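You operate a simulated robot arm through the tools that you are given. There is no shell and no other tool.

You are at the controls of a simulated robot arm. One attempt, no reset.

JOB
Put things in order on the island top. At the end: the clear glass with a blue band stands where the bread roll stood; the bread roll from the island top stands where the blue stoneware pot stood; the blue stoneware pot from the island top stands where the pepper mill stood; the pepper mill stands on top of the blue tin; the honey jar from the island top stands where the clear glass with a blue band stood; whatever was shut is shut again. Leave all else as you found it, and nothing knocked over.

It is judged by the outcome, as a careful person would: the job done as asked, and still so three seconds after it is handed in. It fails if anything else is knocked over, pushed out of place, dropped, spilled or broken.

ROBOT AND FRAMES
A 7-joint arm with a two-finger parallel gripper, fixed in place. Base frame: the origin is at the foot of the arm, x ahead of it, y to its left, z up; the work surface is at about z = 0. Units: mm, rad, N and s.
With the tool pointing down near the work surface it reaches from about 240 to 620 mm from the base axis. Its first joint turns from -1.152 to 1.152 rad. Payload 2.6 kg.
The TCP is the grasp point between the finger pads, 30 mm short of the fingertips. In the tool frame z runs along the fingers and y along their closing line. Largest opening 94 mm; finger width 28, thickness 10; the body of the gripper, 50 by 96 mm, starts 55 mm behind the TCP.
Orientation is told as [roll, pitch, yaw] about the base's x, y, z axes, in that order, counted from this pose: with the fingers straight down and closing along the base's y, the tool's x points along the base's -x, its y along +y and its z along -z.

CONTROLS
- The arm moves only by the tool step_arm. Its arguments are lists of equal length, an entry for each row: "translation": the shift along the tool's x, y, z in units of 250 mm (1.0 is 250 mm), a list of three; "rot": the turn, a rotation vector about the tool's x, y, z in units of 120 degrees (1.0 is 120 degrees), a list of three; "jaw": the gripper command, from -1 (fully open) to 1 (shut), values between in proportion. In form: {"translation": [[tx, ty, tz], ...], "rot": [[wx, wy, wz], ...], "jaw": [jaw, ...]}. A call has 1 to 20 rows; each row is the pose to reach, as a shift and turn from the pose commanded when the call began, along the tool's axes at that moment. A call with a number of a shift or a turn outside -1 to 1 is refused whole. Each row takes 0.2 s and may step no farther than 50 mm and 0.15 rad from the row before; otherwise, or with a gripper value out of range, the whole call is refused. A pose out of reach is approached as far as the arm can. The call stops where the force on the tool passes 40 N (or 10 N more than at its start, if that is more) or the arm is blocked; 0.2 s more then pass. Each finger travels about 72 mm/s and halts on what it meets, pressing with about 38 N; the grip force reading is that of the motor and also rises with nothing between the fingers. The clock runs only during rows and for 0.2 s after the last one: add rows that repeat a pose to give the fingers time. It gives the time, the measured TCP pose, the force on the tool (base axes), the opening and the grip force at its end, in the units of the frame above (readings bear some noise), with the torque about the TCP (base axes, N m) and any sound that the robot's microphone picked up.
- Cameras (640 x 400 px; columns grow to the right, rows downward): "scene" is fixed at [37.8, 432.5, 561.3]; the picture's right is [-0.75, -0.66, 0.00], its down [-0.39, 0.45, -0.80] and it looks along [0.53, -0.60, -0.60] (base axes); focal length 228 px, centre (320, 200). "wrist" rides on the gripper at [76, 14, -102] in the tool frame; the picture's right is [-0.18, 0.98, 0.00], its down [-0.75, -0.14, -0.64] and it looks along [-0.63, -0.12, 0.77] (tool axes); focal length 243 px, centre (320, 200). There is no depth. A picture from a camera that has moved, and an enlarged one, comes with that camera's place and axes in the base frame and with its lens.
- capture(camera): a new picture of that camera. It takes no simulated time.
- close_up(camera, box): a new picture of the part [left, top, right, bottom] of that camera's present view, enlarged. It takes no simulated time.
- sign_off(): hands the job in; it is judged then, once.

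Places have to be worked out from the pictures, the camera data and where the tool is seen. Open the gripper and draw the arm clear of the work before you hand the job in, unless the task says otherwise.

The tools are called after "Request:" as a command line: name --argument value ..., lists and objects as JSON in quotes. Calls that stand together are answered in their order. step_arm: Moves the arm, as the interface text tells. Its arguments: {"type":"object","properties":{"translation":{"type":"array"},"rot":{"type":"array"},"jaw":{"type":"array"}},"required":["translation","rot","jaw"]} The other tools are called the same way: capture (camera) takes a picture; close_up (camera, box) takes an enlarged picture of a part of a camera's view; sign_off () hands the job in.

At the start:

```text
t: 0.0
ee_pos: [315.3, -135.1, 424.4]
orientation: [-0.001, -0.001, -0.001]
ft_force: [-0.3, 0.1, 1.3]
wrist_torque: [-0.01, -0.02, -0.01]
opening: 93.9
gripper_force: 0.1
```

scene: 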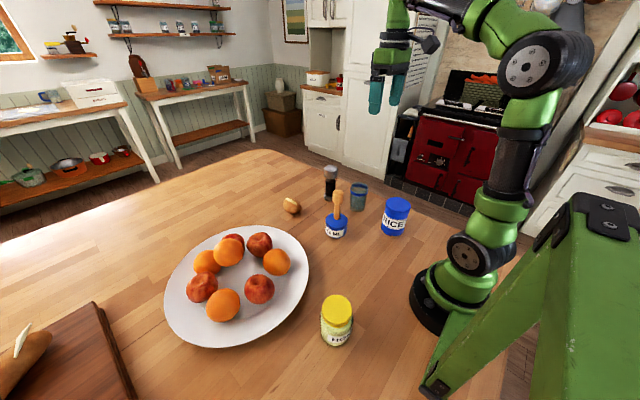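
wrist: 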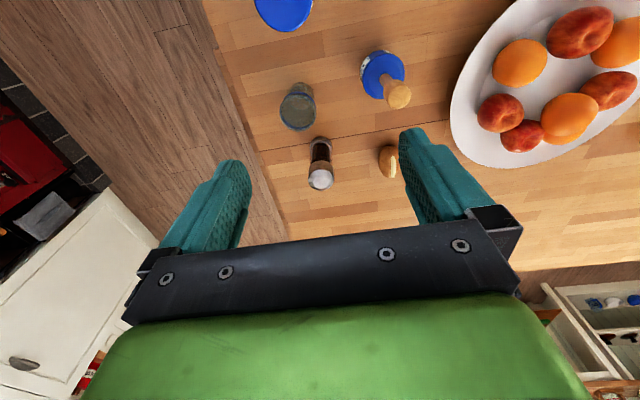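

I see the pot (blue, with a wooden utensil in it), glass, pepper mill, roll, blue tin and honey jar in the scene view. I'll take enlarged pictures to locate them precisely.

Request:
close_up --camera "scene" --box '[270, 150, 430, 250]'

Request:
close_up --camera "scene" --box '[260, 270, 420, 370]'

Request:
close_up --camera "wrist" --box '[220, 0, 460, 200]'

```text
4.00 times, centred on (350, 200) of scene
camera zoom: at [37.8, 432.5, 561.3], right [-0.75, -0.66, 0.0], down [-0.39, 0.45, -0.8], along [0.53, -0.6, -0.6], focal length 913 px, centre (200, 200)
```

zoom: 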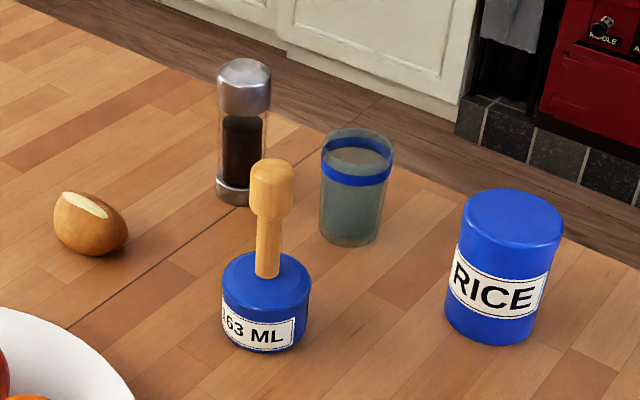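

```text
4.00 times, centred on (340, 320) of scene
camera zoom: at [37.8, 432.5, 561.3], right [-0.75, -0.66, 0.0], down [-0.39, 0.45, -0.8], along [0.53, -0.6, -0.6], focal length 913 px, centre (240, -280)
```

zoom: 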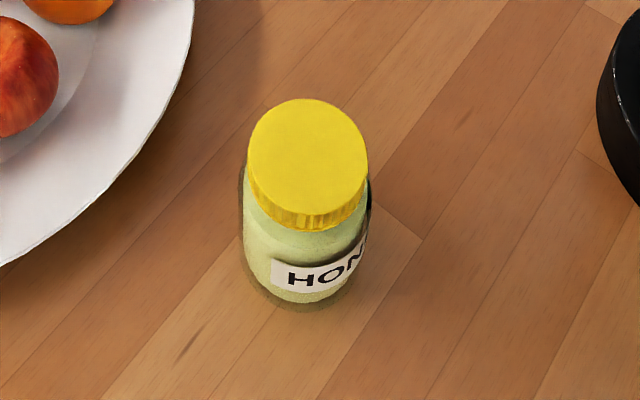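

```text
2.00 times, centred on (340, 100) of wrist
camera zoom: at [239.8, -121.1, 526.4], right [0.18, 0.98, 0.0], down [0.75, -0.14, 0.64], along [0.63, -0.12, -0.77], focal length 485 px, centre (280, 400)
```

zoom: 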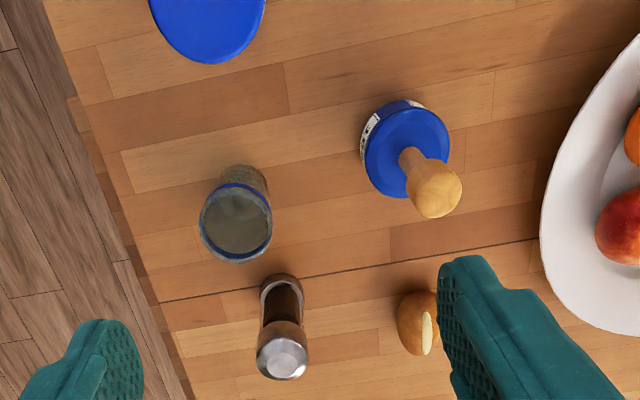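

The mill looks to be near (510,-170) at about 140 mm tall, tin (227,-171), pot (369,-30) with a loose-looking wooden tool standing in it, glass (388,-190), roll (570,-14), honey (163,240). I'll move above the mill to check its place with the wrist camera.

Request:
step_arm --translation '[[-0.0975, -0.0175, 0.0875], [-0.195, -0.035, 0.175], [-0.2925, -0.0525, 0.2625], [-0.39, -0.07, 0.35], [-0.4875, -0.0875, 0.4375], [-0.585, -0.105, 0.525], [-0.6825, -0.1225, 0.6125], [-0.78, -0.14, 0.7], [-0.78, -0.14, 0.7]]' --rot '[[0, 0, 0], [0, 0, 0], [0, 0, 0], [0, 0, 0], [0, 0, 0], [0, 0, 0], [0, 0, 0], [0, 0, 0], [0, 0, 0]]' --jaw '[-1, -1, -1, -1, -1, -1, -1, -1, -1]'

Request:
capture --camera "wrist"

Request:
capture --camera "scene"

```text
t: 2.0
ee_pos: [511.8, -169.6, 249.8]
orientation: [0.0, 0.001, 0.001]
ft_force: [-0.7, -0.9, -0.7]
wrist_torque: [0.04, -0.02, 0.01]
opening: 93.9
gripper_force: 0.1
```

```text
taken
camera wrist: at [436.1, -155.9, 351.6], right [0.18, 0.98, 0.0], down [0.75, -0.14, 0.64], along [0.63, -0.12, -0.77], focal length 243 px, centre (320, 200)
```

wrist: 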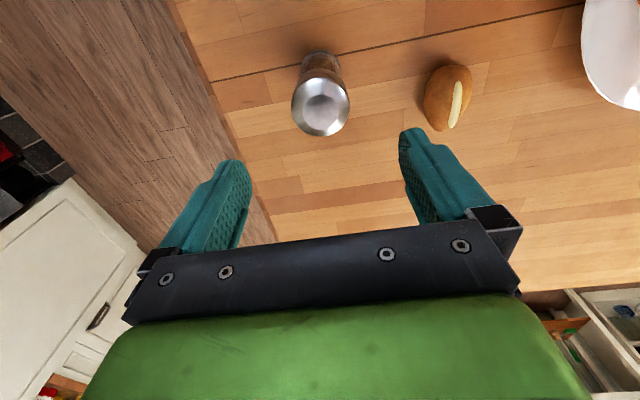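

```text
taken
```

scene: 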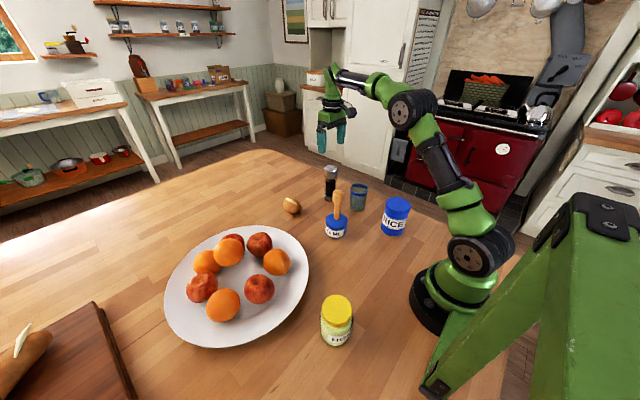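

Request:
close_up --camera "wrist" --box '[260, 30, 380, 150]'

Request:
close_up --camera "scene" --box '[305, 100, 385, 220]'

```text
3.33 times, centred on (320, 90) of wrist
camera zoom: at [436.1, -155.9, 351.6], right [0.18, 0.98, 0.0], down [0.75, -0.14, 0.64], along [0.63, -0.12, -0.77], focal length 809 px, centre (320, 567)
```

zoom: 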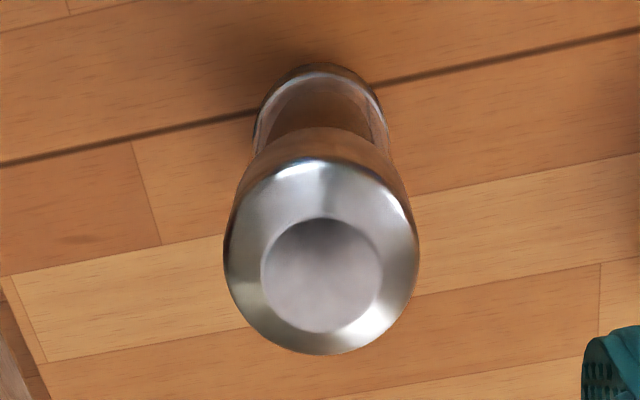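

```text
3.33 times, centred on (345, 160) of scene
camera zoom: at [37.8, 432.5, 561.3], right [-0.75, -0.66, 0.0], down [-0.39, 0.45, -0.8], along [0.53, -0.6, -0.6], focal length 760 px, centre (237, 333)
```

zoom: 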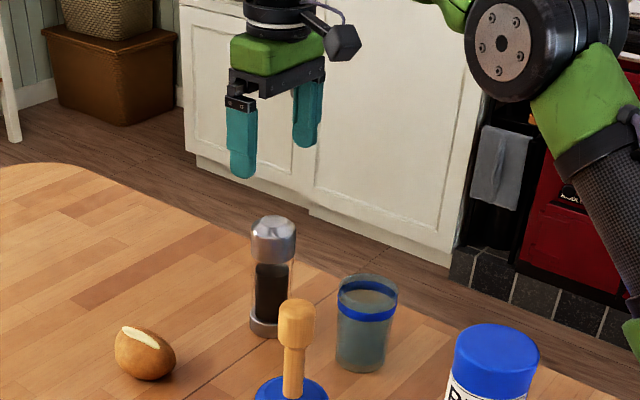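

The mill axis reads at about (508.5,-169) with top near z≈149 and diameter ≈52. I descend with fingers straddling it to TCP z≈104 (palm clears the top).

Request:
step_arm --translation '[[0.01, 0.004, 0.12], [0.01, 0.004, 0.24], [0.01, 0.004, 0.36], [0.01, 0.004, 0.46], [0.01, 0.004, 0.54], [0.01, 0.004, 0.5816], [0.01, 0.004, 0.5816]]' --rot '[[0, 0, 0], [0, 0, 0], [0, 0, 0], [0, 0, 0], [0, 0, 0], [0, 0, 0], [0, 0, 0]]' --jaw '[-1, -1, -1, -1, -1, -1, -1]'

Request:
capture --camera "wrist"

Request:
close_up --camera "scene" --box '[285, 120, 385, 220]'

```text
t: 3.6
ee_pos: [507.1, -170.1, 104.7]
orientation: [0.001, 0.002, 0.0]
ft_force: [0.4, -0.4, -0.8]
wrist_torque: [-0.01, -0.04, 0.03]
opening: 93.7
gripper_force: 0.1
```

```text
taken
camera wrist: at [432.4, -155.1, 206.0], right [0.18, 0.98, 0.0], down [0.75, -0.14, 0.64], along [0.63, -0.12, -0.77], focal length 243 px, centre (320, 200)
```

wrist: 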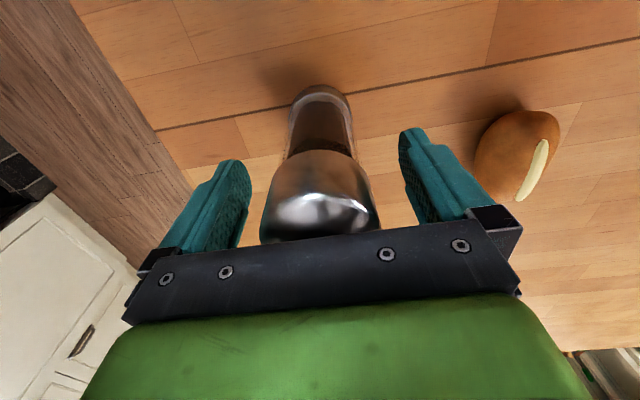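

```text
4.00 times, centred on (335, 170) of scene
camera zoom: at [37.8, 432.5, 561.3], right [-0.75, -0.66, 0.0], down [-0.39, 0.45, -0.8], along [0.53, -0.6, -0.6], focal length 913 px, centre (260, 320)
```

zoom: 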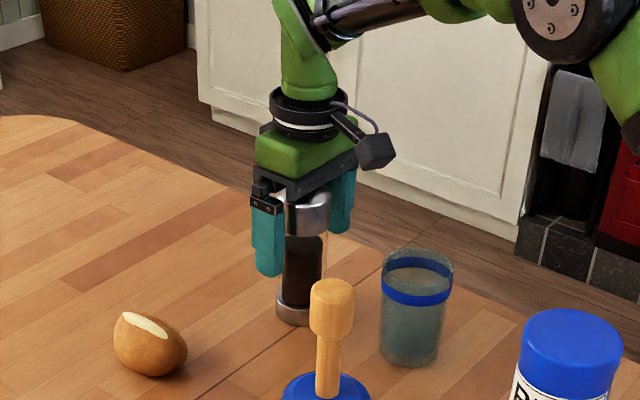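

The mill sits between the fingers, centre about (509.5,-169). I close on it now.

Request:
step_arm --translation '[[-0.008, 0, 0], [-0.008, 0, 0], [-0.008, 0, 0], [-0.008, 0, 0], [-0.008, 0, 0]]' --rot '[[0, 0, 0], [0, 0, 0], [0, 0, 0], [0, 0, 0], [0, 0, 0]]' --jaw '[-1, 0.0, 1, 1, 1]'

```text
t: 4.8
ee_pos: [510.2, -169.8, 102.9]
orientation: [0.0, 0.0, 0.0]
ft_force: [0.6, -0.9, -0.9]
wrist_torque: [-0.03, -0.07, -0.02]
opening: 51.5
gripper_force: 38.3
```

Gripped at 51.5 mm. I lift straight up about 190 mm and check the grip.

Request:
step_arm --translation '[[0, 0, -0.02], [0, 0, -0.08], [0, 0, -0.18], [0, 0, -0.3], [0, 0, -0.42], [0, 0, -0.54], [0, 0, -0.66], [0, 0, -0.74], [0, 0, -0.76], [0, 0, -0.76]]' --rot '[[0, 0, 0], [0, 0, 0], [0, 0, 0], [0, 0, 0], [0, 0, 0], [0, 0, 0], [0, 0, 0], [0, 0, 0], [0, 0, 0], [0, 0, 0]]' --jaw '[1, 1, 1, 1, 1, 1, 1, 1, 1, 1]'

Request:
capture --camera "scene"

Request:
capture --camera "wrist"

```text
t: 7.0
ee_pos: [510.1, -169.3, 295.0]
orientation: [0.0, 0.0, 0.0]
ft_force: [0.0, 0.0, -2.2]
wrist_torque: [0.0, 0.02, -0.03]
opening: 51.6
gripper_force: 37.5
```

```text
taken
```

scene: 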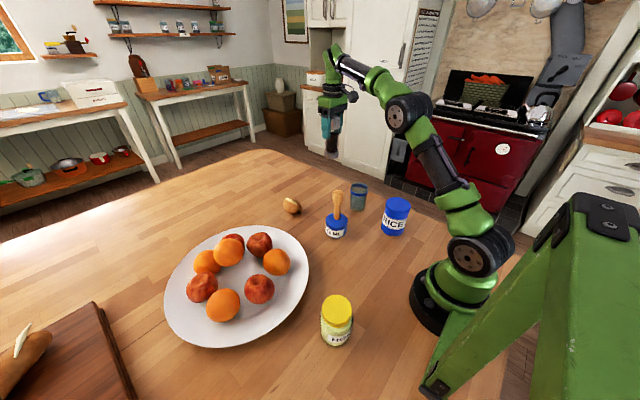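

```text
taken
camera wrist: at [434.3, -154.8, 396.4], right [0.18, 0.98, 0.0], down [0.75, -0.14, 0.64], along [0.63, -0.12, -0.77], focal length 243 px, centre (320, 200)
```

wrist: 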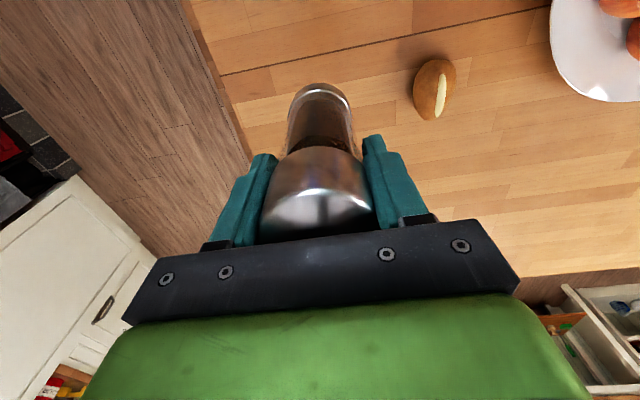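

The mill is held firmly. I carry it back toward the tin at height, stopping short (x≈285) to view the tin.

Request:
step_arm --translation '[[0.06, 0, 0], [0.16, 0, 0], [0.28, 0, 0], [0.4, 0, 0], [0.52, 0, 0], [0.64, 0, 0], [0.76, 0, 0], [0.84, 0, 0], [0.9, 0, 0], [0.9, 0, 0]]' --rot '[[0, 0, 0], [0, 0, 0], [0, 0, 0], [0, 0, 0], [0, 0, 0], [0, 0, 0], [0, 0, 0], [0, 0, 0], [0, 0, 0], [0, 0, 0]]' --jaw '[1, 1, 1, 1, 1, 1, 1, 1, 1, 1]'

Request:
capture --camera "wrist"

Request:
capture --camera "scene"

```text
t: 9.2
ee_pos: [284.5, -169.6, 294.3]
orientation: [0.0, 0.0, 0.0]
ft_force: [0.2, 0.0, -2.7]
wrist_torque: [0.02, 0.03, -0.01]
opening: 51.6
gripper_force: 38.1
```

```text
taken
camera wrist: at [209.2, -154.9, 396.5], right [0.18, 0.98, 0.0], down [0.75, -0.14, 0.64], along [0.63, -0.12, -0.77], focal length 243 px, centre (320, 200)
```

wrist: 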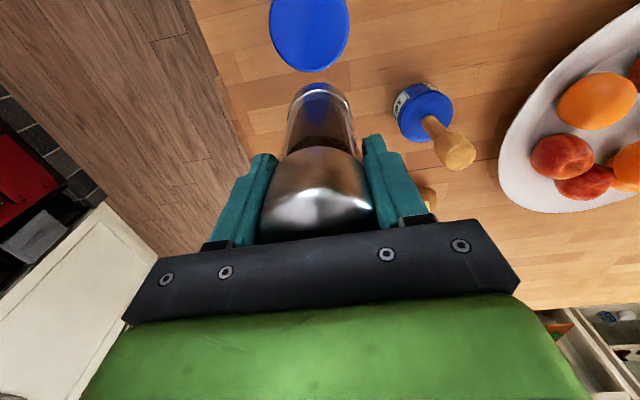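

```text
taken
```

scene: 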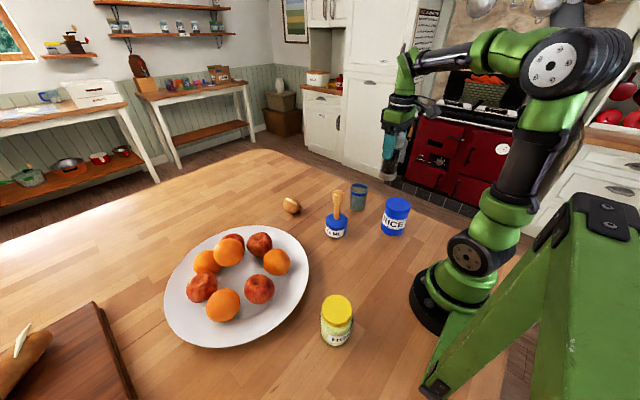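

Request:
close_up --camera "wrist" --box '[240, 0, 400, 100]'

Request:
close_up --camera "scene" --box '[340, 120, 450, 240]'

```text
4.00 times, centred on (320, 50) of wrist
camera zoom: at [209.2, -154.9, 396.5], right [0.18, 0.98, 0.0], down [0.75, -0.14, 0.64], along [0.63, -0.12, -0.77], focal length 970 px, centre (320, 800)
```

zoom: 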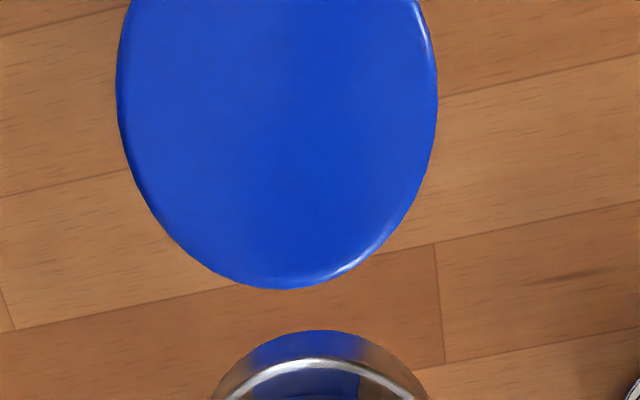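

```text
3.33 times, centred on (395, 180) of scene
camera zoom: at [37.8, 432.5, 561.3], right [-0.75, -0.66, 0.0], down [-0.39, 0.45, -0.8], along [0.53, -0.6, -0.6], focal length 760 px, centre (70, 267)
```

zoom: 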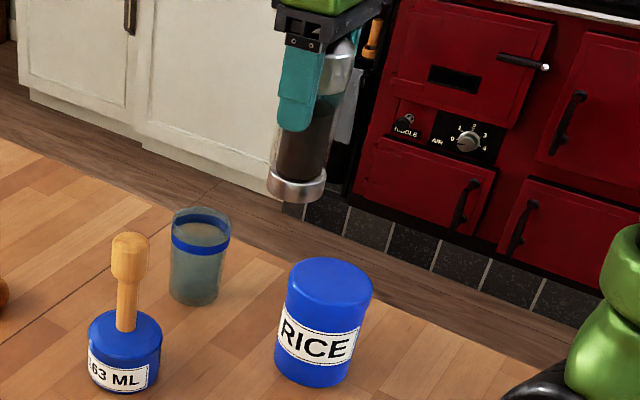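

The tin's centre computes to about (230,-169.5), top near z≈112–116. I move over it horizontally first, then lower partway to check alignment.

Request:
step_arm --translation '[[0.06, 0, 0], [0.14, -0.001, 0], [0.2, -0.0016, 0], [0.219, -0.0016, 0], [0.219, -0.0016, 0.06], [0.219, -0.0016, 0.14], [0.219, -0.0016, 0.2], [0.219, -0.0016, 0.232], [0.219, -0.0016, 0.232]]' --rot '[[0, 0, 0], [0, 0, 0], [0, 0, 0], [0, 0, 0], [0, 0, 0], [0, 0, 0], [0, 0, 0], [0, 0, 0], [0, 0, 0]]' --jaw '[1, 1, 1, 1, 1, 1, 1, 1, 1]'

Request:
close_up --camera "wrist" --box '[220, 0, 420, 125]'

Request:
close_up --camera "scene" --box '[340, 120, 450, 240]'

```text
t: 11.2
ee_pos: [230.9, -171.1, 235.8]
orientation: [0.0, 0.001, 0.0]
ft_force: [-0.8, -0.1, -1.9]
wrist_torque: [-0.03, -0.02, 0.0]
opening: 51.4
gripper_force: 37.7
```

```text
3.20 times, centred on (320, 62) of wrist
camera zoom: at [154.2, -155.7, 337.9], right [0.18, 0.98, 0.0], down [0.75, -0.14, 0.64], along [0.63, -0.12, -0.77], focal length 776 px, centre (320, 640)
```

zoom: 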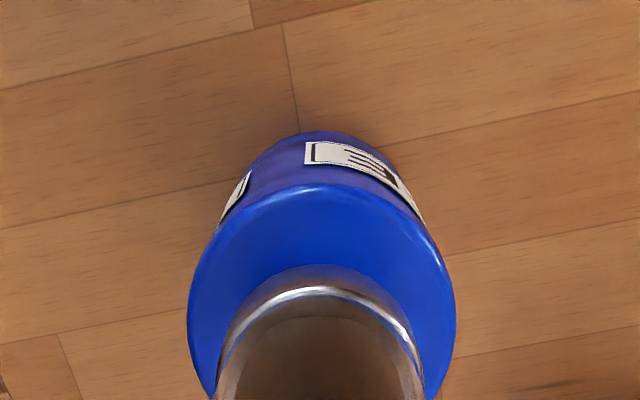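

```text
3.33 times, centred on (395, 180) of scene
camera zoom: at [37.8, 432.5, 561.3], right [-0.75, -0.66, 0.0], down [-0.39, 0.45, -0.8], along [0.53, -0.6, -0.6], focal length 760 px, centre (70, 267)
```

zoom: 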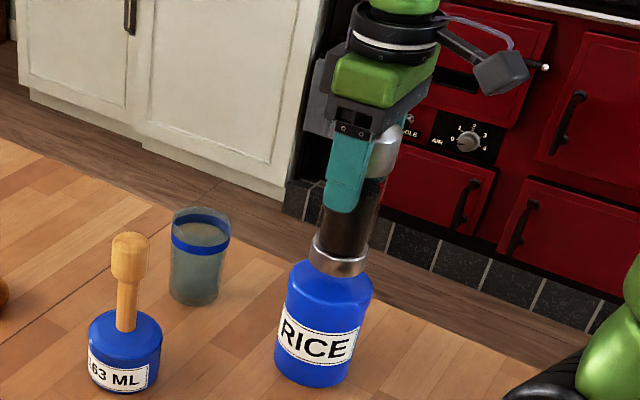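

Alignment over the tin is good in both views (mill bottom and tin top centres agree within ~1 mm). I lower gently, first 13 mm.

Request:
step_arm --translation '[[0, 0, 0.016], [0, 0, 0.032], [0, 0, 0.044], [0, 0, 0.052], [0, 0, 0.052]]' --rot '[[0, 0, 0], [0, 0, 0], [0, 0, 0], [0, 0, 0], [0, 0, 0]]' --jaw '[1, 1, 1, 1, 1]'

Request:
close_up --camera "scene" --box '[370, 175, 430, 235]'

```text
t: 12.4
ee_pos: [231.1, -170.6, 224.7]
orientation: [-0.001, 0.0, 0.0]
ft_force: [0.5, 0.3, -1.6]
wrist_torque: [-0.02, 0.01, 0.0]
opening: 51.7
gripper_force: 38.3
```

```text
6.67 times, centred on (400, 205) of scene
camera zoom: at [37.8, 432.5, 561.3], right [-0.75, -0.66, 0.0], down [-0.39, 0.45, -0.8], along [0.53, -0.6, -0.6], focal length 1521 px, centre (-213, 167)
```

zoom: 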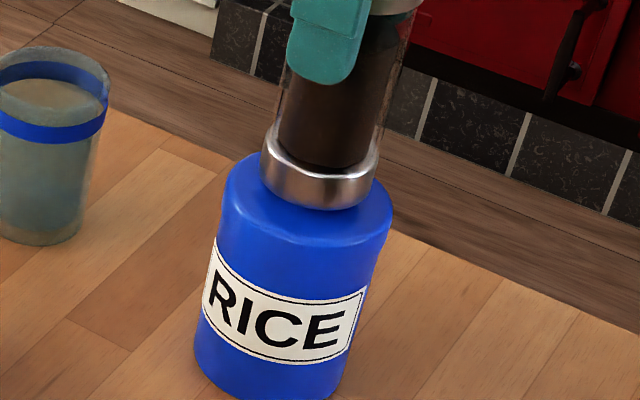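

Request:
step_arm --translation '[[0, 0, 0.004], [0, 0, 0.008], [0, 0, 0.012], [0, 0, 0.016], [0, 0, 0.016]]' --rot '[[0, 0, 0], [0, 0, 0], [0, 0, 0], [0, 0, 0], [0, 0, 0]]' --jaw '[1, 1, 1, 1, 1]'

Request:
close_up --camera "scene" --box '[370, 175, 430, 235]'

```text
t: 13.6
ee_pos: [230.7, -170.0, 220.4]
orientation: [-0.002, 0.0, -0.001]
ft_force: [0.4, 1.1, -2.2]
wrist_torque: [-0.01, -0.01, 0.0]
opening: 51.4
gripper_force: 38.3
```

```text
6.67 times, centred on (400, 205) of scene
camera zoom: at [37.8, 432.5, 561.3], right [-0.75, -0.66, 0.0], down [-0.39, 0.45, -0.8], along [0.53, -0.6, -0.6], focal length 1521 px, centre (-213, 167)
```

zoom: 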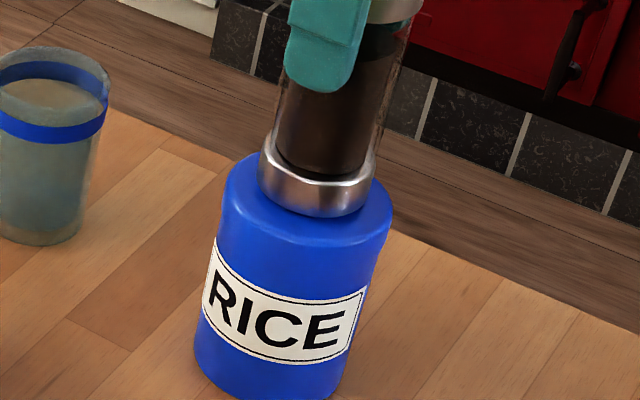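

Request:
step_arm --translation '[[0, 0, 0.004], [0, 0, 0.008], [0, 0, 0.012], [0, 0, 0.016], [0, 0, 0.016]]' --rot '[[0, 0, 0], [0, 0, 0], [0, 0, 0], [0, 0, 0], [0, 0, 0]]' --jaw '[1, 1, 1, 1, 1]'

Request:
close_up --camera "scene" --box '[370, 175, 430, 235]'

```text
t: 14.8
ee_pos: [231.1, -169.6, 216.9]
orientation: [-0.001, -0.004, 0.0]
ft_force: [-2.9, 1.2, 8.4]
wrist_torque: [0.13, 0.47, -0.03]
opening: 51.6
gripper_force: 38.0
```

```text
6.67 times, centred on (400, 205) of scene
camera zoom: at [37.7, 432.5, 561.3], right [-0.75, -0.66, 0.0], down [-0.39, 0.45, -0.8], along [0.53, -0.6, -0.6], focal length 1521 px, centre (-213, 167)
```

zoom: 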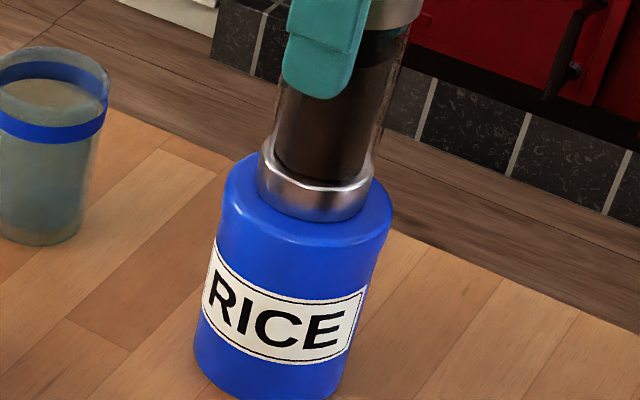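

Contact felt (~10 N). Before releasing I check centring on the tin with closer pictures.

Request:
close_up --camera "wrist" --box '[220, 0, 420, 125]'

Request:
close_up --camera "scene" --box '[380, 185, 420, 225]'

```text
3.20 times, centred on (320, 62) of wrist
camera zoom: at [154.5, -155.4, 317.6], right [0.18, 0.98, 0.0], down [0.75, -0.14, 0.64], along [0.63, -0.12, -0.77], focal length 776 px, centre (320, 640)
```

zoom: 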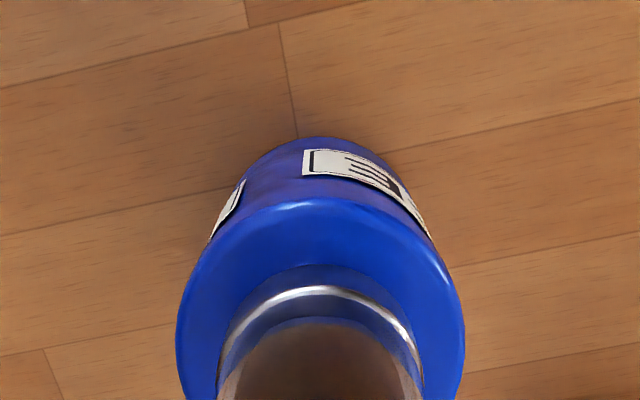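

```text
10.00 times, centred on (400, 205) of scene
camera zoom: at [37.7, 432.5, 561.3], right [-0.75, -0.66, 0.0], down [-0.39, 0.45, -0.8], along [0.53, -0.6, -0.6], focal length 2281 px, centre (-480, 150)
```

zoom: 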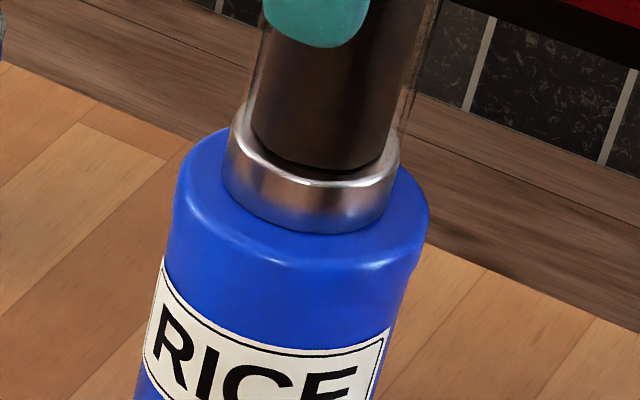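

The mill stands well inside the tin's top (offset at most a few mm). I ease the preload by ~1 mm and open the fingers gradually.

Request:
step_arm --translation '[[0, 0, -0.005], [0, 0, -0.005], [0, 0, -0.005], [0, 0, -0.005], [0, 0, -0.005], [0, 0, -0.005]]' --rot '[[0, 0, 0], [0, 0, 0], [0, 0, 0], [0, 0, 0], [0, 0, 0], [0, 0, 0]]' --jaw '[1, -0.1, -0.15, -0.25, -0.5, -0.9]'

Request:
close_up --camera "scene" --box '[350, 130, 440, 240]'

Request:
capture --camera "wrist"

```text
t: 16.2
ee_pos: [230.6, -169.8, 216.4]
orientation: [-0.001, -0.001, 0.0]
ft_force: [0.0, -0.5, -0.3]
wrist_torque: [0.02, 0.0, -0.02]
opening: 89.2
gripper_force: 0.0
```

```text
3.64 times, centred on (395, 185) of scene
camera zoom: at [37.8, 432.5, 561.3], right [-0.75, -0.66, 0.0], down [-0.39, 0.45, -0.8], along [0.53, -0.6, -0.6], focal length 830 px, centre (47, 254)
```

zoom: 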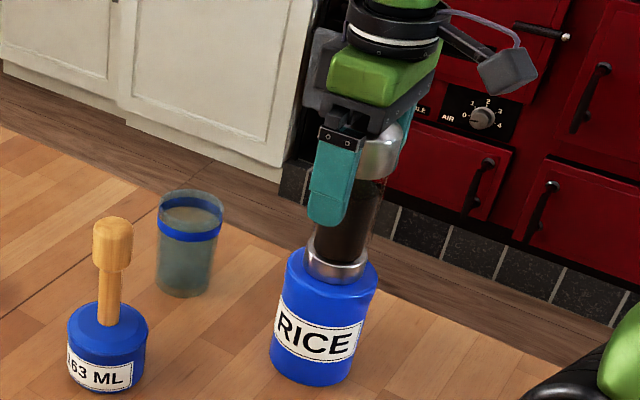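

```text
taken
camera wrist: at [154.4, -155.4, 318.4], right [0.18, 0.98, 0.0], down [0.75, -0.14, 0.64], along [0.63, -0.12, -0.77], focal length 243 px, centre (320, 200)
```

wrist: 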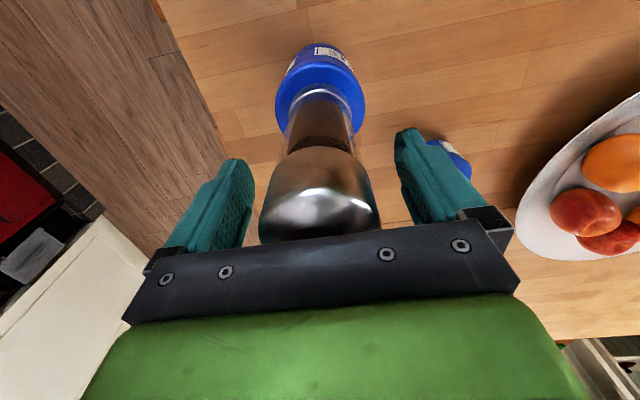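

The mill is standing freely on the tin. I raise straight up clear of it.

Request:
step_arm --translation '[[0, 0, -0.04], [0, 0, -0.12], [0, 0, -0.22], [0, 0, -0.34], [0, 0, -0.46], [0, 0, -0.52], [0, 0, -0.52]]' --rot '[[0, 0, 0], [0, 0, 0], [0, 0, 0], [0, 0, 0], [0, 0, 0], [0, 0, 0], [0, 0, 0]]' --jaw '[-0.95, -1, -1, -1, -1, -1, -1]'

Request:
capture --camera "wrist"

Request:
close_up --camera "scene" --box '[350, 130, 440, 240]'

```text
t: 17.8
ee_pos: [230.0, -169.7, 347.0]
orientation: [0.0, 0.0, 0.003]
ft_force: [-0.6, 0.0, 0.2]
wrist_torque: [-0.01, -0.01, 0.01]
opening: 94.1
gripper_force: 0.1
```

```text
taken
camera wrist: at [154.0, -155.4, 449.2], right [0.18, 0.98, 0.0], down [0.75, -0.14, 0.64], along [0.63, -0.12, -0.77], focal length 243 px, centre (320, 200)
```

wrist: 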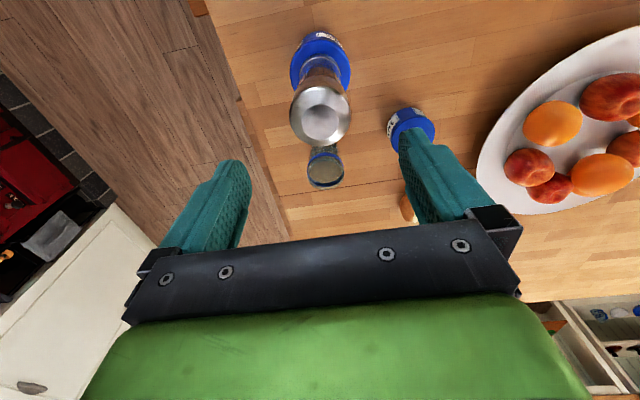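

```text
3.64 times, centred on (395, 185) of scene
camera zoom: at [37.8, 432.5, 561.3], right [-0.75, -0.66, 0.0], down [-0.39, 0.45, -0.8], along [0.53, -0.6, -0.6], focal length 830 px, centre (47, 254)
```

zoom: 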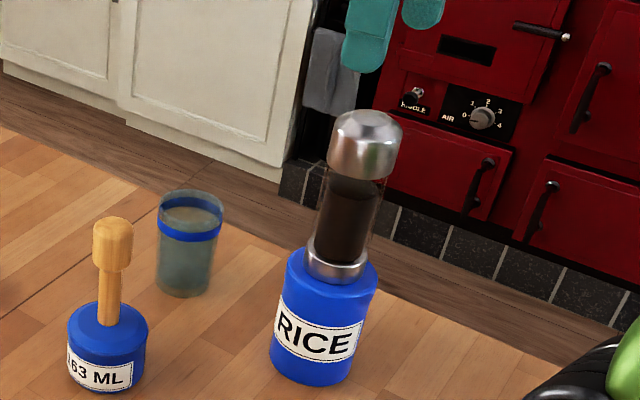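

The mill stands steadily on the tin. Next the pot: I move above and behind it for a good wrist view.

Request:
step_arm --translation '[[-0.06, 0.1, -0.03], [-0.13, 0.21, -0.06], [-0.2, 0.32, -0.08], [-0.28, 0.44, -0.11], [-0.34, 0.53, -0.13], [-0.36, 0.558, -0.135], [-0.36, 0.558, -0.135]]' --rot '[[0, 0, 0], [0, 0, 0], [0, 0, 0], [0, 0, 0], [0, 0, 0], [0, 0, 0], [0, 0, 0]]' --jaw '[-1, -1, -1, -1, -1, -1, -1]'

Request:
capture --camera "wrist"

Request:
close_up --camera "wrist" --box '[240, 30, 400, 190]'

Request:
close_up --camera "scene" --box '[310, 180, 360, 245]'

```text
t: 19.4
ee_pos: [321.3, -30.1, 380.5]
orientation: [0.001, -0.001, 0.002]
ft_force: [-1.0, -0.3, 0.2]
wrist_torque: [0.0, 0.0, -0.01]
opening: 94.0
gripper_force: 0.0
```

```text
taken
camera wrist: at [244.7, -15.4, 482.3], right [0.18, 0.98, 0.0], down [0.75, -0.14, 0.64], along [0.63, -0.12, -0.77], focal length 243 px, centre (320, 200)
```

wrist: 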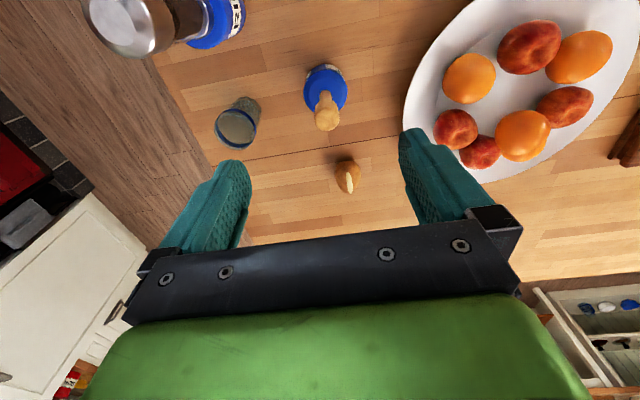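

```text
2.50 times, centred on (320, 110) of wrist
camera zoom: at [244.7, -15.4, 482.3], right [0.18, 0.98, 0.0], down [0.75, -0.14, 0.64], along [0.63, -0.12, -0.77], focal length 606 px, centre (320, 425)
```

zoom: 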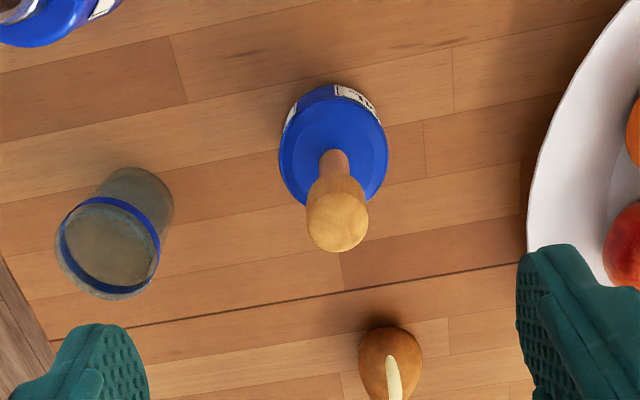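

```text
6.15 times, centred on (335, 212) of scene
camera zoom: at [37.8, 432.5, 561.3], right [-0.75, -0.66, 0.0], down [-0.39, 0.45, -0.8], along [0.53, -0.6, -0.6], focal length 1404 px, centre (228, 123)
```

zoom: 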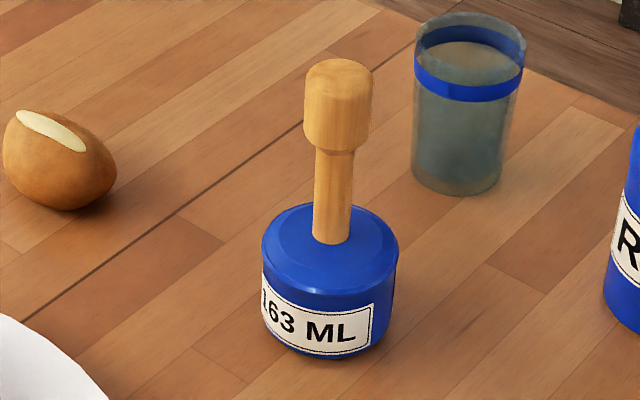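

The pot (axis ≈(368,-29), r≈37, top z≈60) carries a tall wooden stick with knob up to z≈172, so a top-down grasp would hit the palm. I'll grasp its body with the tool yawed -30° and tilted 45° outward, so the stick passes clear of the palm; first I yaw and shift while high.

Request:
step_arm --translation '[[-0.02, 0.01, 0], [-0.05, 0.025, 0], [-0.08, 0.04, 0], [-0.105, 0.053, 0], [-0.105, 0.053, 0]]' --rot '[[0, 0, 0.06], [0, 0, 0.125], [0, 0, 0.19], [0, 0, 0.25], [0, 0, 0.25]]' --jaw '[-1, -1, -1, -1, -1]'

```text
t: 20.6
ee_pos: [346.7, -17.7, 380.5]
orientation: [-0.001, 0.0, -0.525]
ft_force: [0.4, -0.4, -0.7]
wrist_torque: [-0.01, 0.02, -0.01]
opening: 94.1
gripper_force: 0.0
```

Yaw is -0.525 as wanted. Now I tilt the tool outward 45° in place, still high above the pot.

Request:
step_arm --translation '[[0, 0, 0], [0, 0, 0], [0, 0, 0], [0, 0, 0], [0, 0, 0], [0, 0, 0], [0, 0, 0]]' --rot '[[0, -0.0625, 0], [0, -0.125, 0], [0, -0.1875, 0], [0, -0.25, 0], [0, -0.3125, 0], [0, -0.375, 0], [0, -0.375, 0]]' --jaw '[-1, -1, -1, -1, -1, -1, -1]'

Request:
capture --camera "wrist"

Request:
capture --camera "scene"

```text
t: 22.2
ee_pos: [346.7, -17.6, 380.8]
orientation: [0.0, -0.788, -0.521]
ft_force: [0.0, 0.1, -0.1]
wrist_torque: [-0.04, 0.0, -0.01]
opening: 94.0
gripper_force: 0.1
```

```text
taken
camera wrist: at [244.1, 58.6, 398.0], right [0.6, 0.79, 0.13], down [0.0, -0.16, 0.99], along [0.8, -0.6, -0.09], focal length 243 px, centre (320, 200)
```

wrist: 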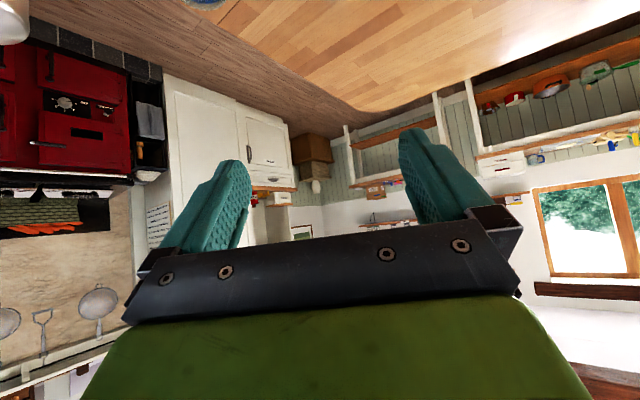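

```text
taken
```

scene: 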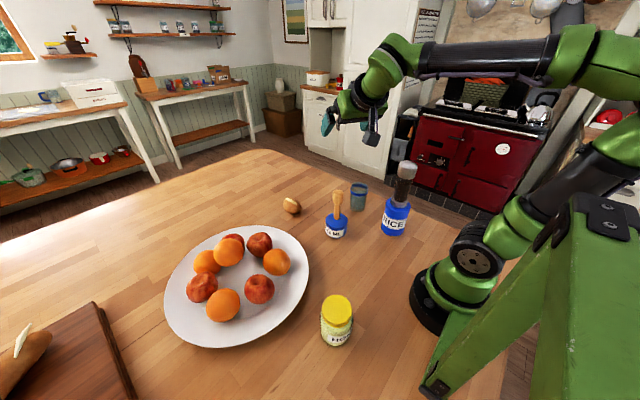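

The tilt is reached as intended. I descend vertically to z≈240 (still above the knob) and look again.

Request:
step_arm --translation '[[0.08, 0, 0.08], [0.18, 0, 0.18], [0.28, 0, 0.28], [0.36, 0, 0.36], [0.396, 0, 0.396], [0.396, 0, 0.396]]' --rot '[[0, 0, 0], [0, 0, 0], [0, 0, 0], [0, 0, 0], [0, 0, 0], [0, 0, 0]]' --jaw '[-1, -1, -1, -1, -1, -1]'

Request:
capture --camera "wrist"

Request:
close_up --camera "scene" --box '[270, 110, 430, 250]'

```text
t: 23.6
ee_pos: [346.7, -18.8, 238.2]
orientation: [0.002, -0.785, -0.522]
ft_force: [-0.6, 0.1, 0.4]
wrist_torque: [0.04, 0.0, 0.01]
opening: 93.9
gripper_force: 0.1
```

```text
taken
camera wrist: at [244.5, 57.7, 257.6], right [0.6, 0.79, 0.13], down [0.0, -0.16, 0.99], along [0.8, -0.6, -0.1], focal length 243 px, centre (320, 200)
```

wrist: 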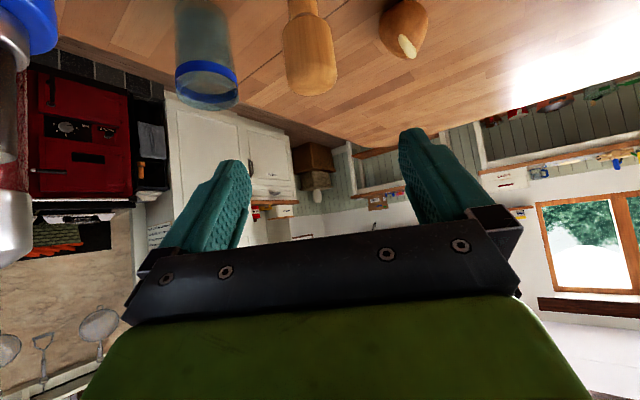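

```text
2.86 times, centred on (350, 180) of scene
camera zoom: at [37.8, 432.5, 561.3], right [-0.75, -0.66, 0.0], down [-0.39, 0.45, -0.8], along [0.53, -0.6, -0.6], focal length 652 px, centre (234, 257)
```

zoom: 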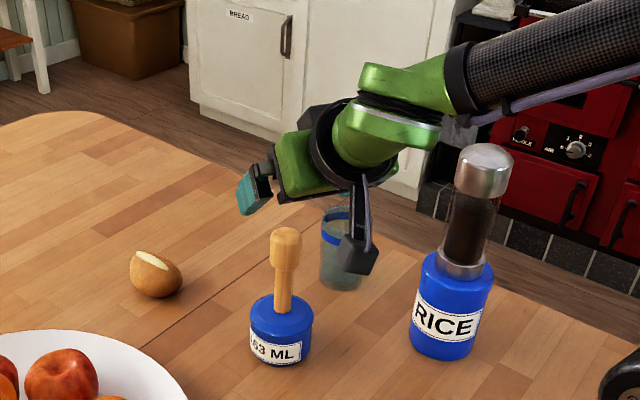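

Request:
close_up --camera "wrist" --box '[250, 0, 370, 100]'

```text
4.00 times, centred on (310, 50) of wrist
camera zoom: at [244.5, 57.7, 257.6], right [0.6, 0.79, 0.13], down [0.0, -0.16, 0.99], along [0.8, -0.6, -0.1], focal length 970 px, centre (360, 800)
```

zoom: 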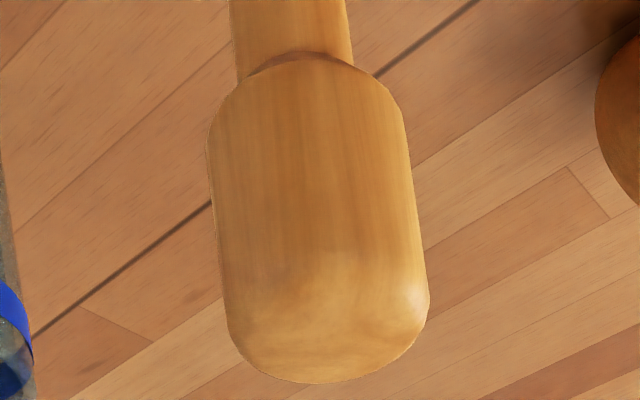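

The knob's axis lines up within ~2 mm of the tool's centre plane. I descend vertically with the stick ahead of the palm, to z≈100.

Request:
step_arm --translation '[[0.06, 0.008, 0.06], [0.14, 0.008, 0.14], [0.22, 0.008, 0.22], [0.3, 0.008, 0.3], [0.36, 0.008, 0.36], [0.396, 0.008, 0.396], [0.396, 0.008, 0.396]]' --rot '[[0, 0, 0], [0, 0, 0], [0, 0, 0], [0, 0, 0], [0, 0, 0], [0, 0, 0], [0, 0, 0]]' --jaw '[-1, -1, -1, -1, -1, -1, -1]'

Request:
capture --camera "wrist"

Request:
close_up --camera "scene" --box '[290, 150, 420, 250]'

```text
t: 25.2
ee_pos: [347.5, -16.9, 100.8]
orientation: [0.0, -0.785, -0.523]
ft_force: [0.8, -0.9, -0.4]
wrist_torque: [0.0, 0.02, 0.01]
opening: 94.2
gripper_force: 0.0
```

```text
taken
camera wrist: at [245.6, 59.9, 118.2], right [0.6, 0.79, 0.13], down [0.0, -0.16, 0.99], along [0.8, -0.6, -0.1], focal length 243 px, centre (320, 200)
```

wrist: 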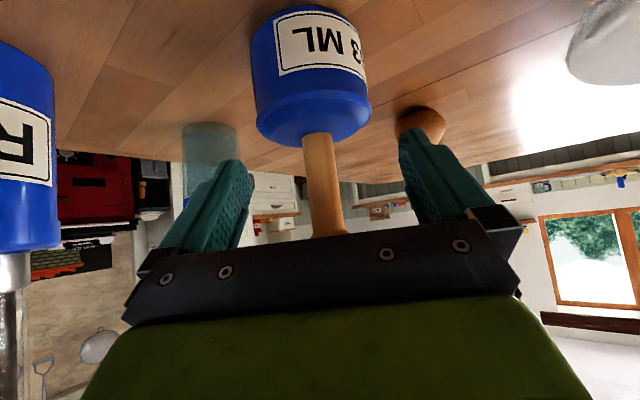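

```text
4.00 times, centred on (355, 200) of scene
camera zoom: at [37.8, 432.5, 561.3], right [-0.75, -0.66, 0.0], down [-0.39, 0.45, -0.8], along [0.53, -0.6, -0.6], focal length 913 px, centre (180, 200)
```

zoom: 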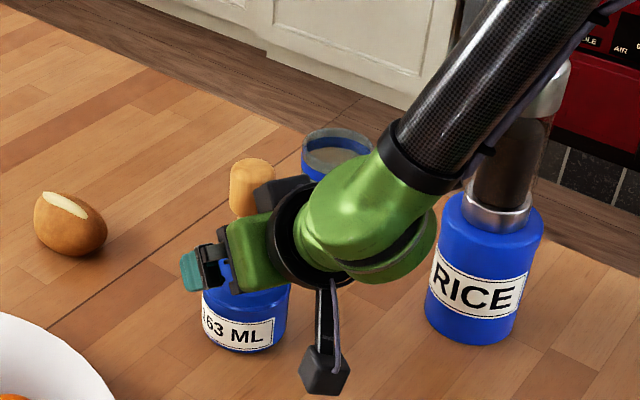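

The pot's top plane reads z≈64 and its axis ≈(367.5,-27), 1.6 mm off the tool's mid-plane. I descend to z≈42 with a small lateral correction.

Request:
step_arm --translation '[[0.04, 0.003, 0.04], [0.08, 0.006, 0.08], [0.12, 0.006, 0.12], [0.15, 0.006, 0.15], [0.164, 0.006, 0.164], [0.164, 0.006, 0.164]]' --rot '[[0, 0, 0], [0, 0, 0], [0, 0, 0], [0, 0, 0], [0, 0, 0], [0, 0, 0]]' --jaw '[-1, -1, -1, -1, -1, -1]'

Request:
capture --camera "wrist"

Request:
capture --camera "scene"

```text
t: 26.6
ee_pos: [348.3, -15.3, 42.1]
orientation: [0.0, -0.785, -0.523]
ft_force: [-0.7, -0.8, 0.8]
wrist_torque: [0.04, 0.0, 0.0]
opening: 93.9
gripper_force: 0.1
```

```text
taken
camera wrist: at [246.3, 61.5, 60.0], right [0.6, 0.79, 0.13], down [0.0, -0.16, 0.99], along [0.8, -0.6, -0.1], focal length 243 px, centre (320, 200)
```

wrist: 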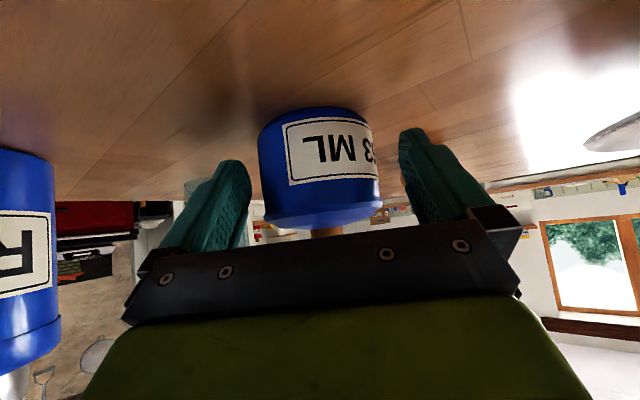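

```text
taken
```

scene: 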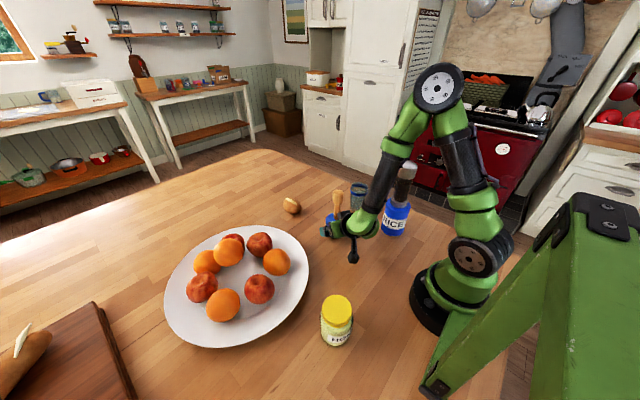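

The pot sits centred between the open fingers. I slide forward ~22 mm so that the grasp point reaches the pot's axis.

Request:
step_arm --translation '[[-0.014, 0, 0.014], [-0.03, 0, 0.03], [-0.046, 0, 0.046], [-0.062, 0, 0.062], [-0.062, 0, 0.062]]' --rot '[[0, 0, 0], [0, 0, 0], [0, 0, 0], [0, 0, 0], [0, 0, 0]]' --jaw '[-1, -1, -1, -1, -1]'

Request:
capture --camera "wrist"

Request:
close_up --camera "scene" --box '[300, 170, 400, 270]'

```text
t: 27.8
ee_pos: [368.7, -25.2, 41.9]
orientation: [-0.001, -0.784, -0.522]
ft_force: [0.8, -0.1, 0.2]
wrist_torque: [-0.02, 0.01, 0.03]
opening: 94.0
gripper_force: 0.1
```

```text
taken
camera wrist: at [265.5, 50.4, 60.1], right [0.6, 0.79, 0.13], down [0.0, -0.16, 0.99], along [0.8, -0.6, -0.1], focal length 243 px, centre (320, 200)
```

wrist: 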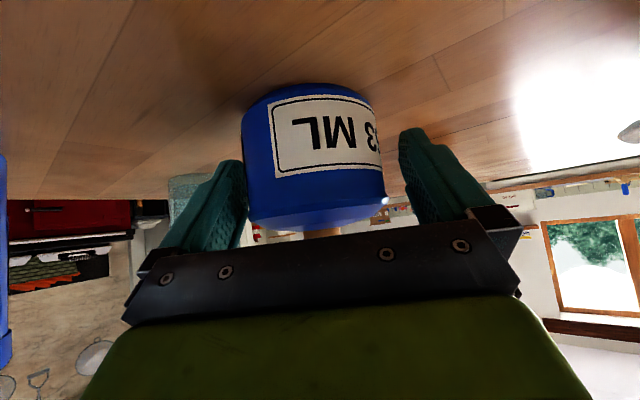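

```text
4.00 times, centred on (350, 220) of scene
camera zoom: at [37.8, 432.5, 561.3], right [-0.75, -0.66, 0.0], down [-0.39, 0.45, -0.8], along [0.53, -0.6, -0.6], focal length 913 px, centre (200, 120)
```

zoom: 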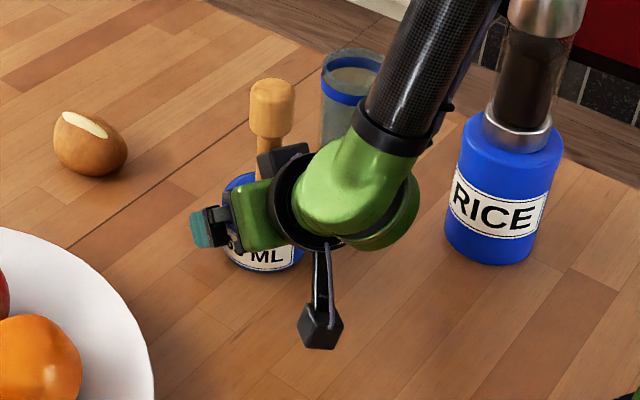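

The pot is between the fingers, ~2 mm off centre. I shift slightly and close on its body.

Request:
step_arm --translation '[[0, -0.006, 0], [0, -0.006, 0], [0, -0.006, 0], [0, -0.006, 0], [0, -0.006, 0], [0, -0.006, 0]]' --rot '[[0, 0, 0], [0, 0, 0], [0, 0, 0], [0, 0, 0], [0, 0, 0], [0, 0, 0]]' --jaw '[-1, -0.8, -0.6, 0.2, 1, 1]'

Request:
capture --camera "wrist"

```text
t: 29.2
ee_pos: [367.1, -27.2, 42.0]
orientation: [0.001, -0.785, -0.521]
ft_force: [-0.1, -1.7, 0.8]
wrist_torque: [-0.14, 0.09, -0.02]
opening: 74.3
gripper_force: 37.5
```

```text
taken
camera wrist: at [264.5, 49.3, 60.1], right [0.6, 0.79, 0.13], down [0.0, -0.16, 0.99], along [0.8, -0.6, -0.1], focal length 243 px, centre (320, 200)
```

wrist: 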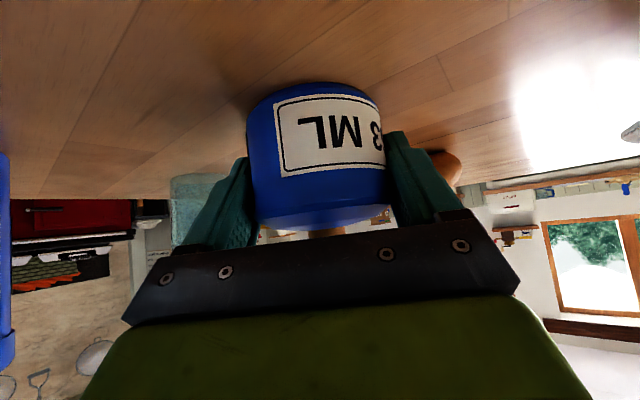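

Gripped at 74.3 mm. I lift 20 mm gently and check that the pot and stick rise together.

Request:
step_arm --translation '[[-0.008, 0, -0.008], [-0.02, 0, -0.02], [-0.036, 0, -0.036], [-0.05, 0, -0.05], [-0.057, 0, -0.057], [-0.057, 0, -0.057]]' --rot '[[0, 0, 0], [0, 0, 0], [0, 0, 0], [0, 0, 0], [0, 0, 0], [0, 0, 0]]' --jaw '[1, 1, 1, 1, 1, 1]'

Request:
capture --camera "wrist"

Request:
close_up --camera "scene" --box '[300, 160, 400, 260]'

```text
t: 30.6
ee_pos: [367.2, -26.4, 62.8]
orientation: [0.0, -0.786, -0.522]
ft_force: [0.2, 0.6, -2.9]
wrist_torque: [-0.01, -0.04, 0.03]
opening: 74.2
gripper_force: 38.1
```

```text
taken
camera wrist: at [264.2, 49.1, 80.1], right [0.6, 0.79, 0.13], down [0.0, -0.16, 0.99], along [0.8, -0.6, -0.1], focal length 243 px, centre (320, 200)
```

wrist: 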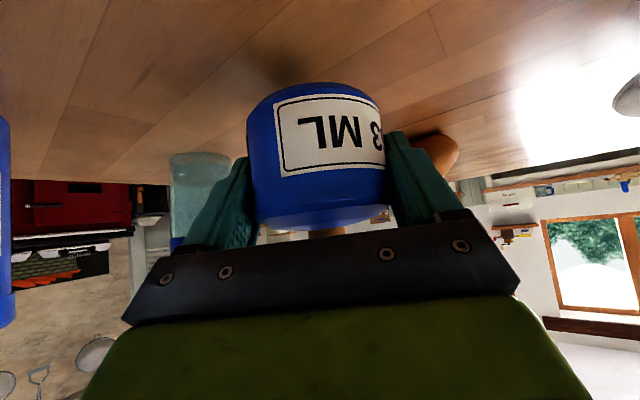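

```text
4.00 times, centred on (350, 210) of scene
camera zoom: at [37.8, 432.5, 561.3], right [-0.75, -0.66, 0.0], down [-0.39, 0.45, -0.8], along [0.53, -0.6, -0.6], focal length 913 px, centre (200, 160)
```

zoom: 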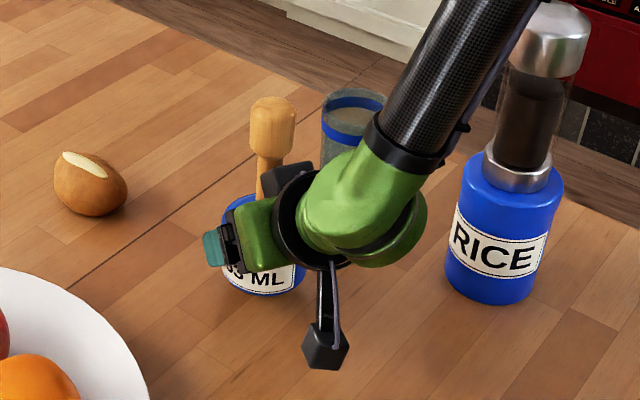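

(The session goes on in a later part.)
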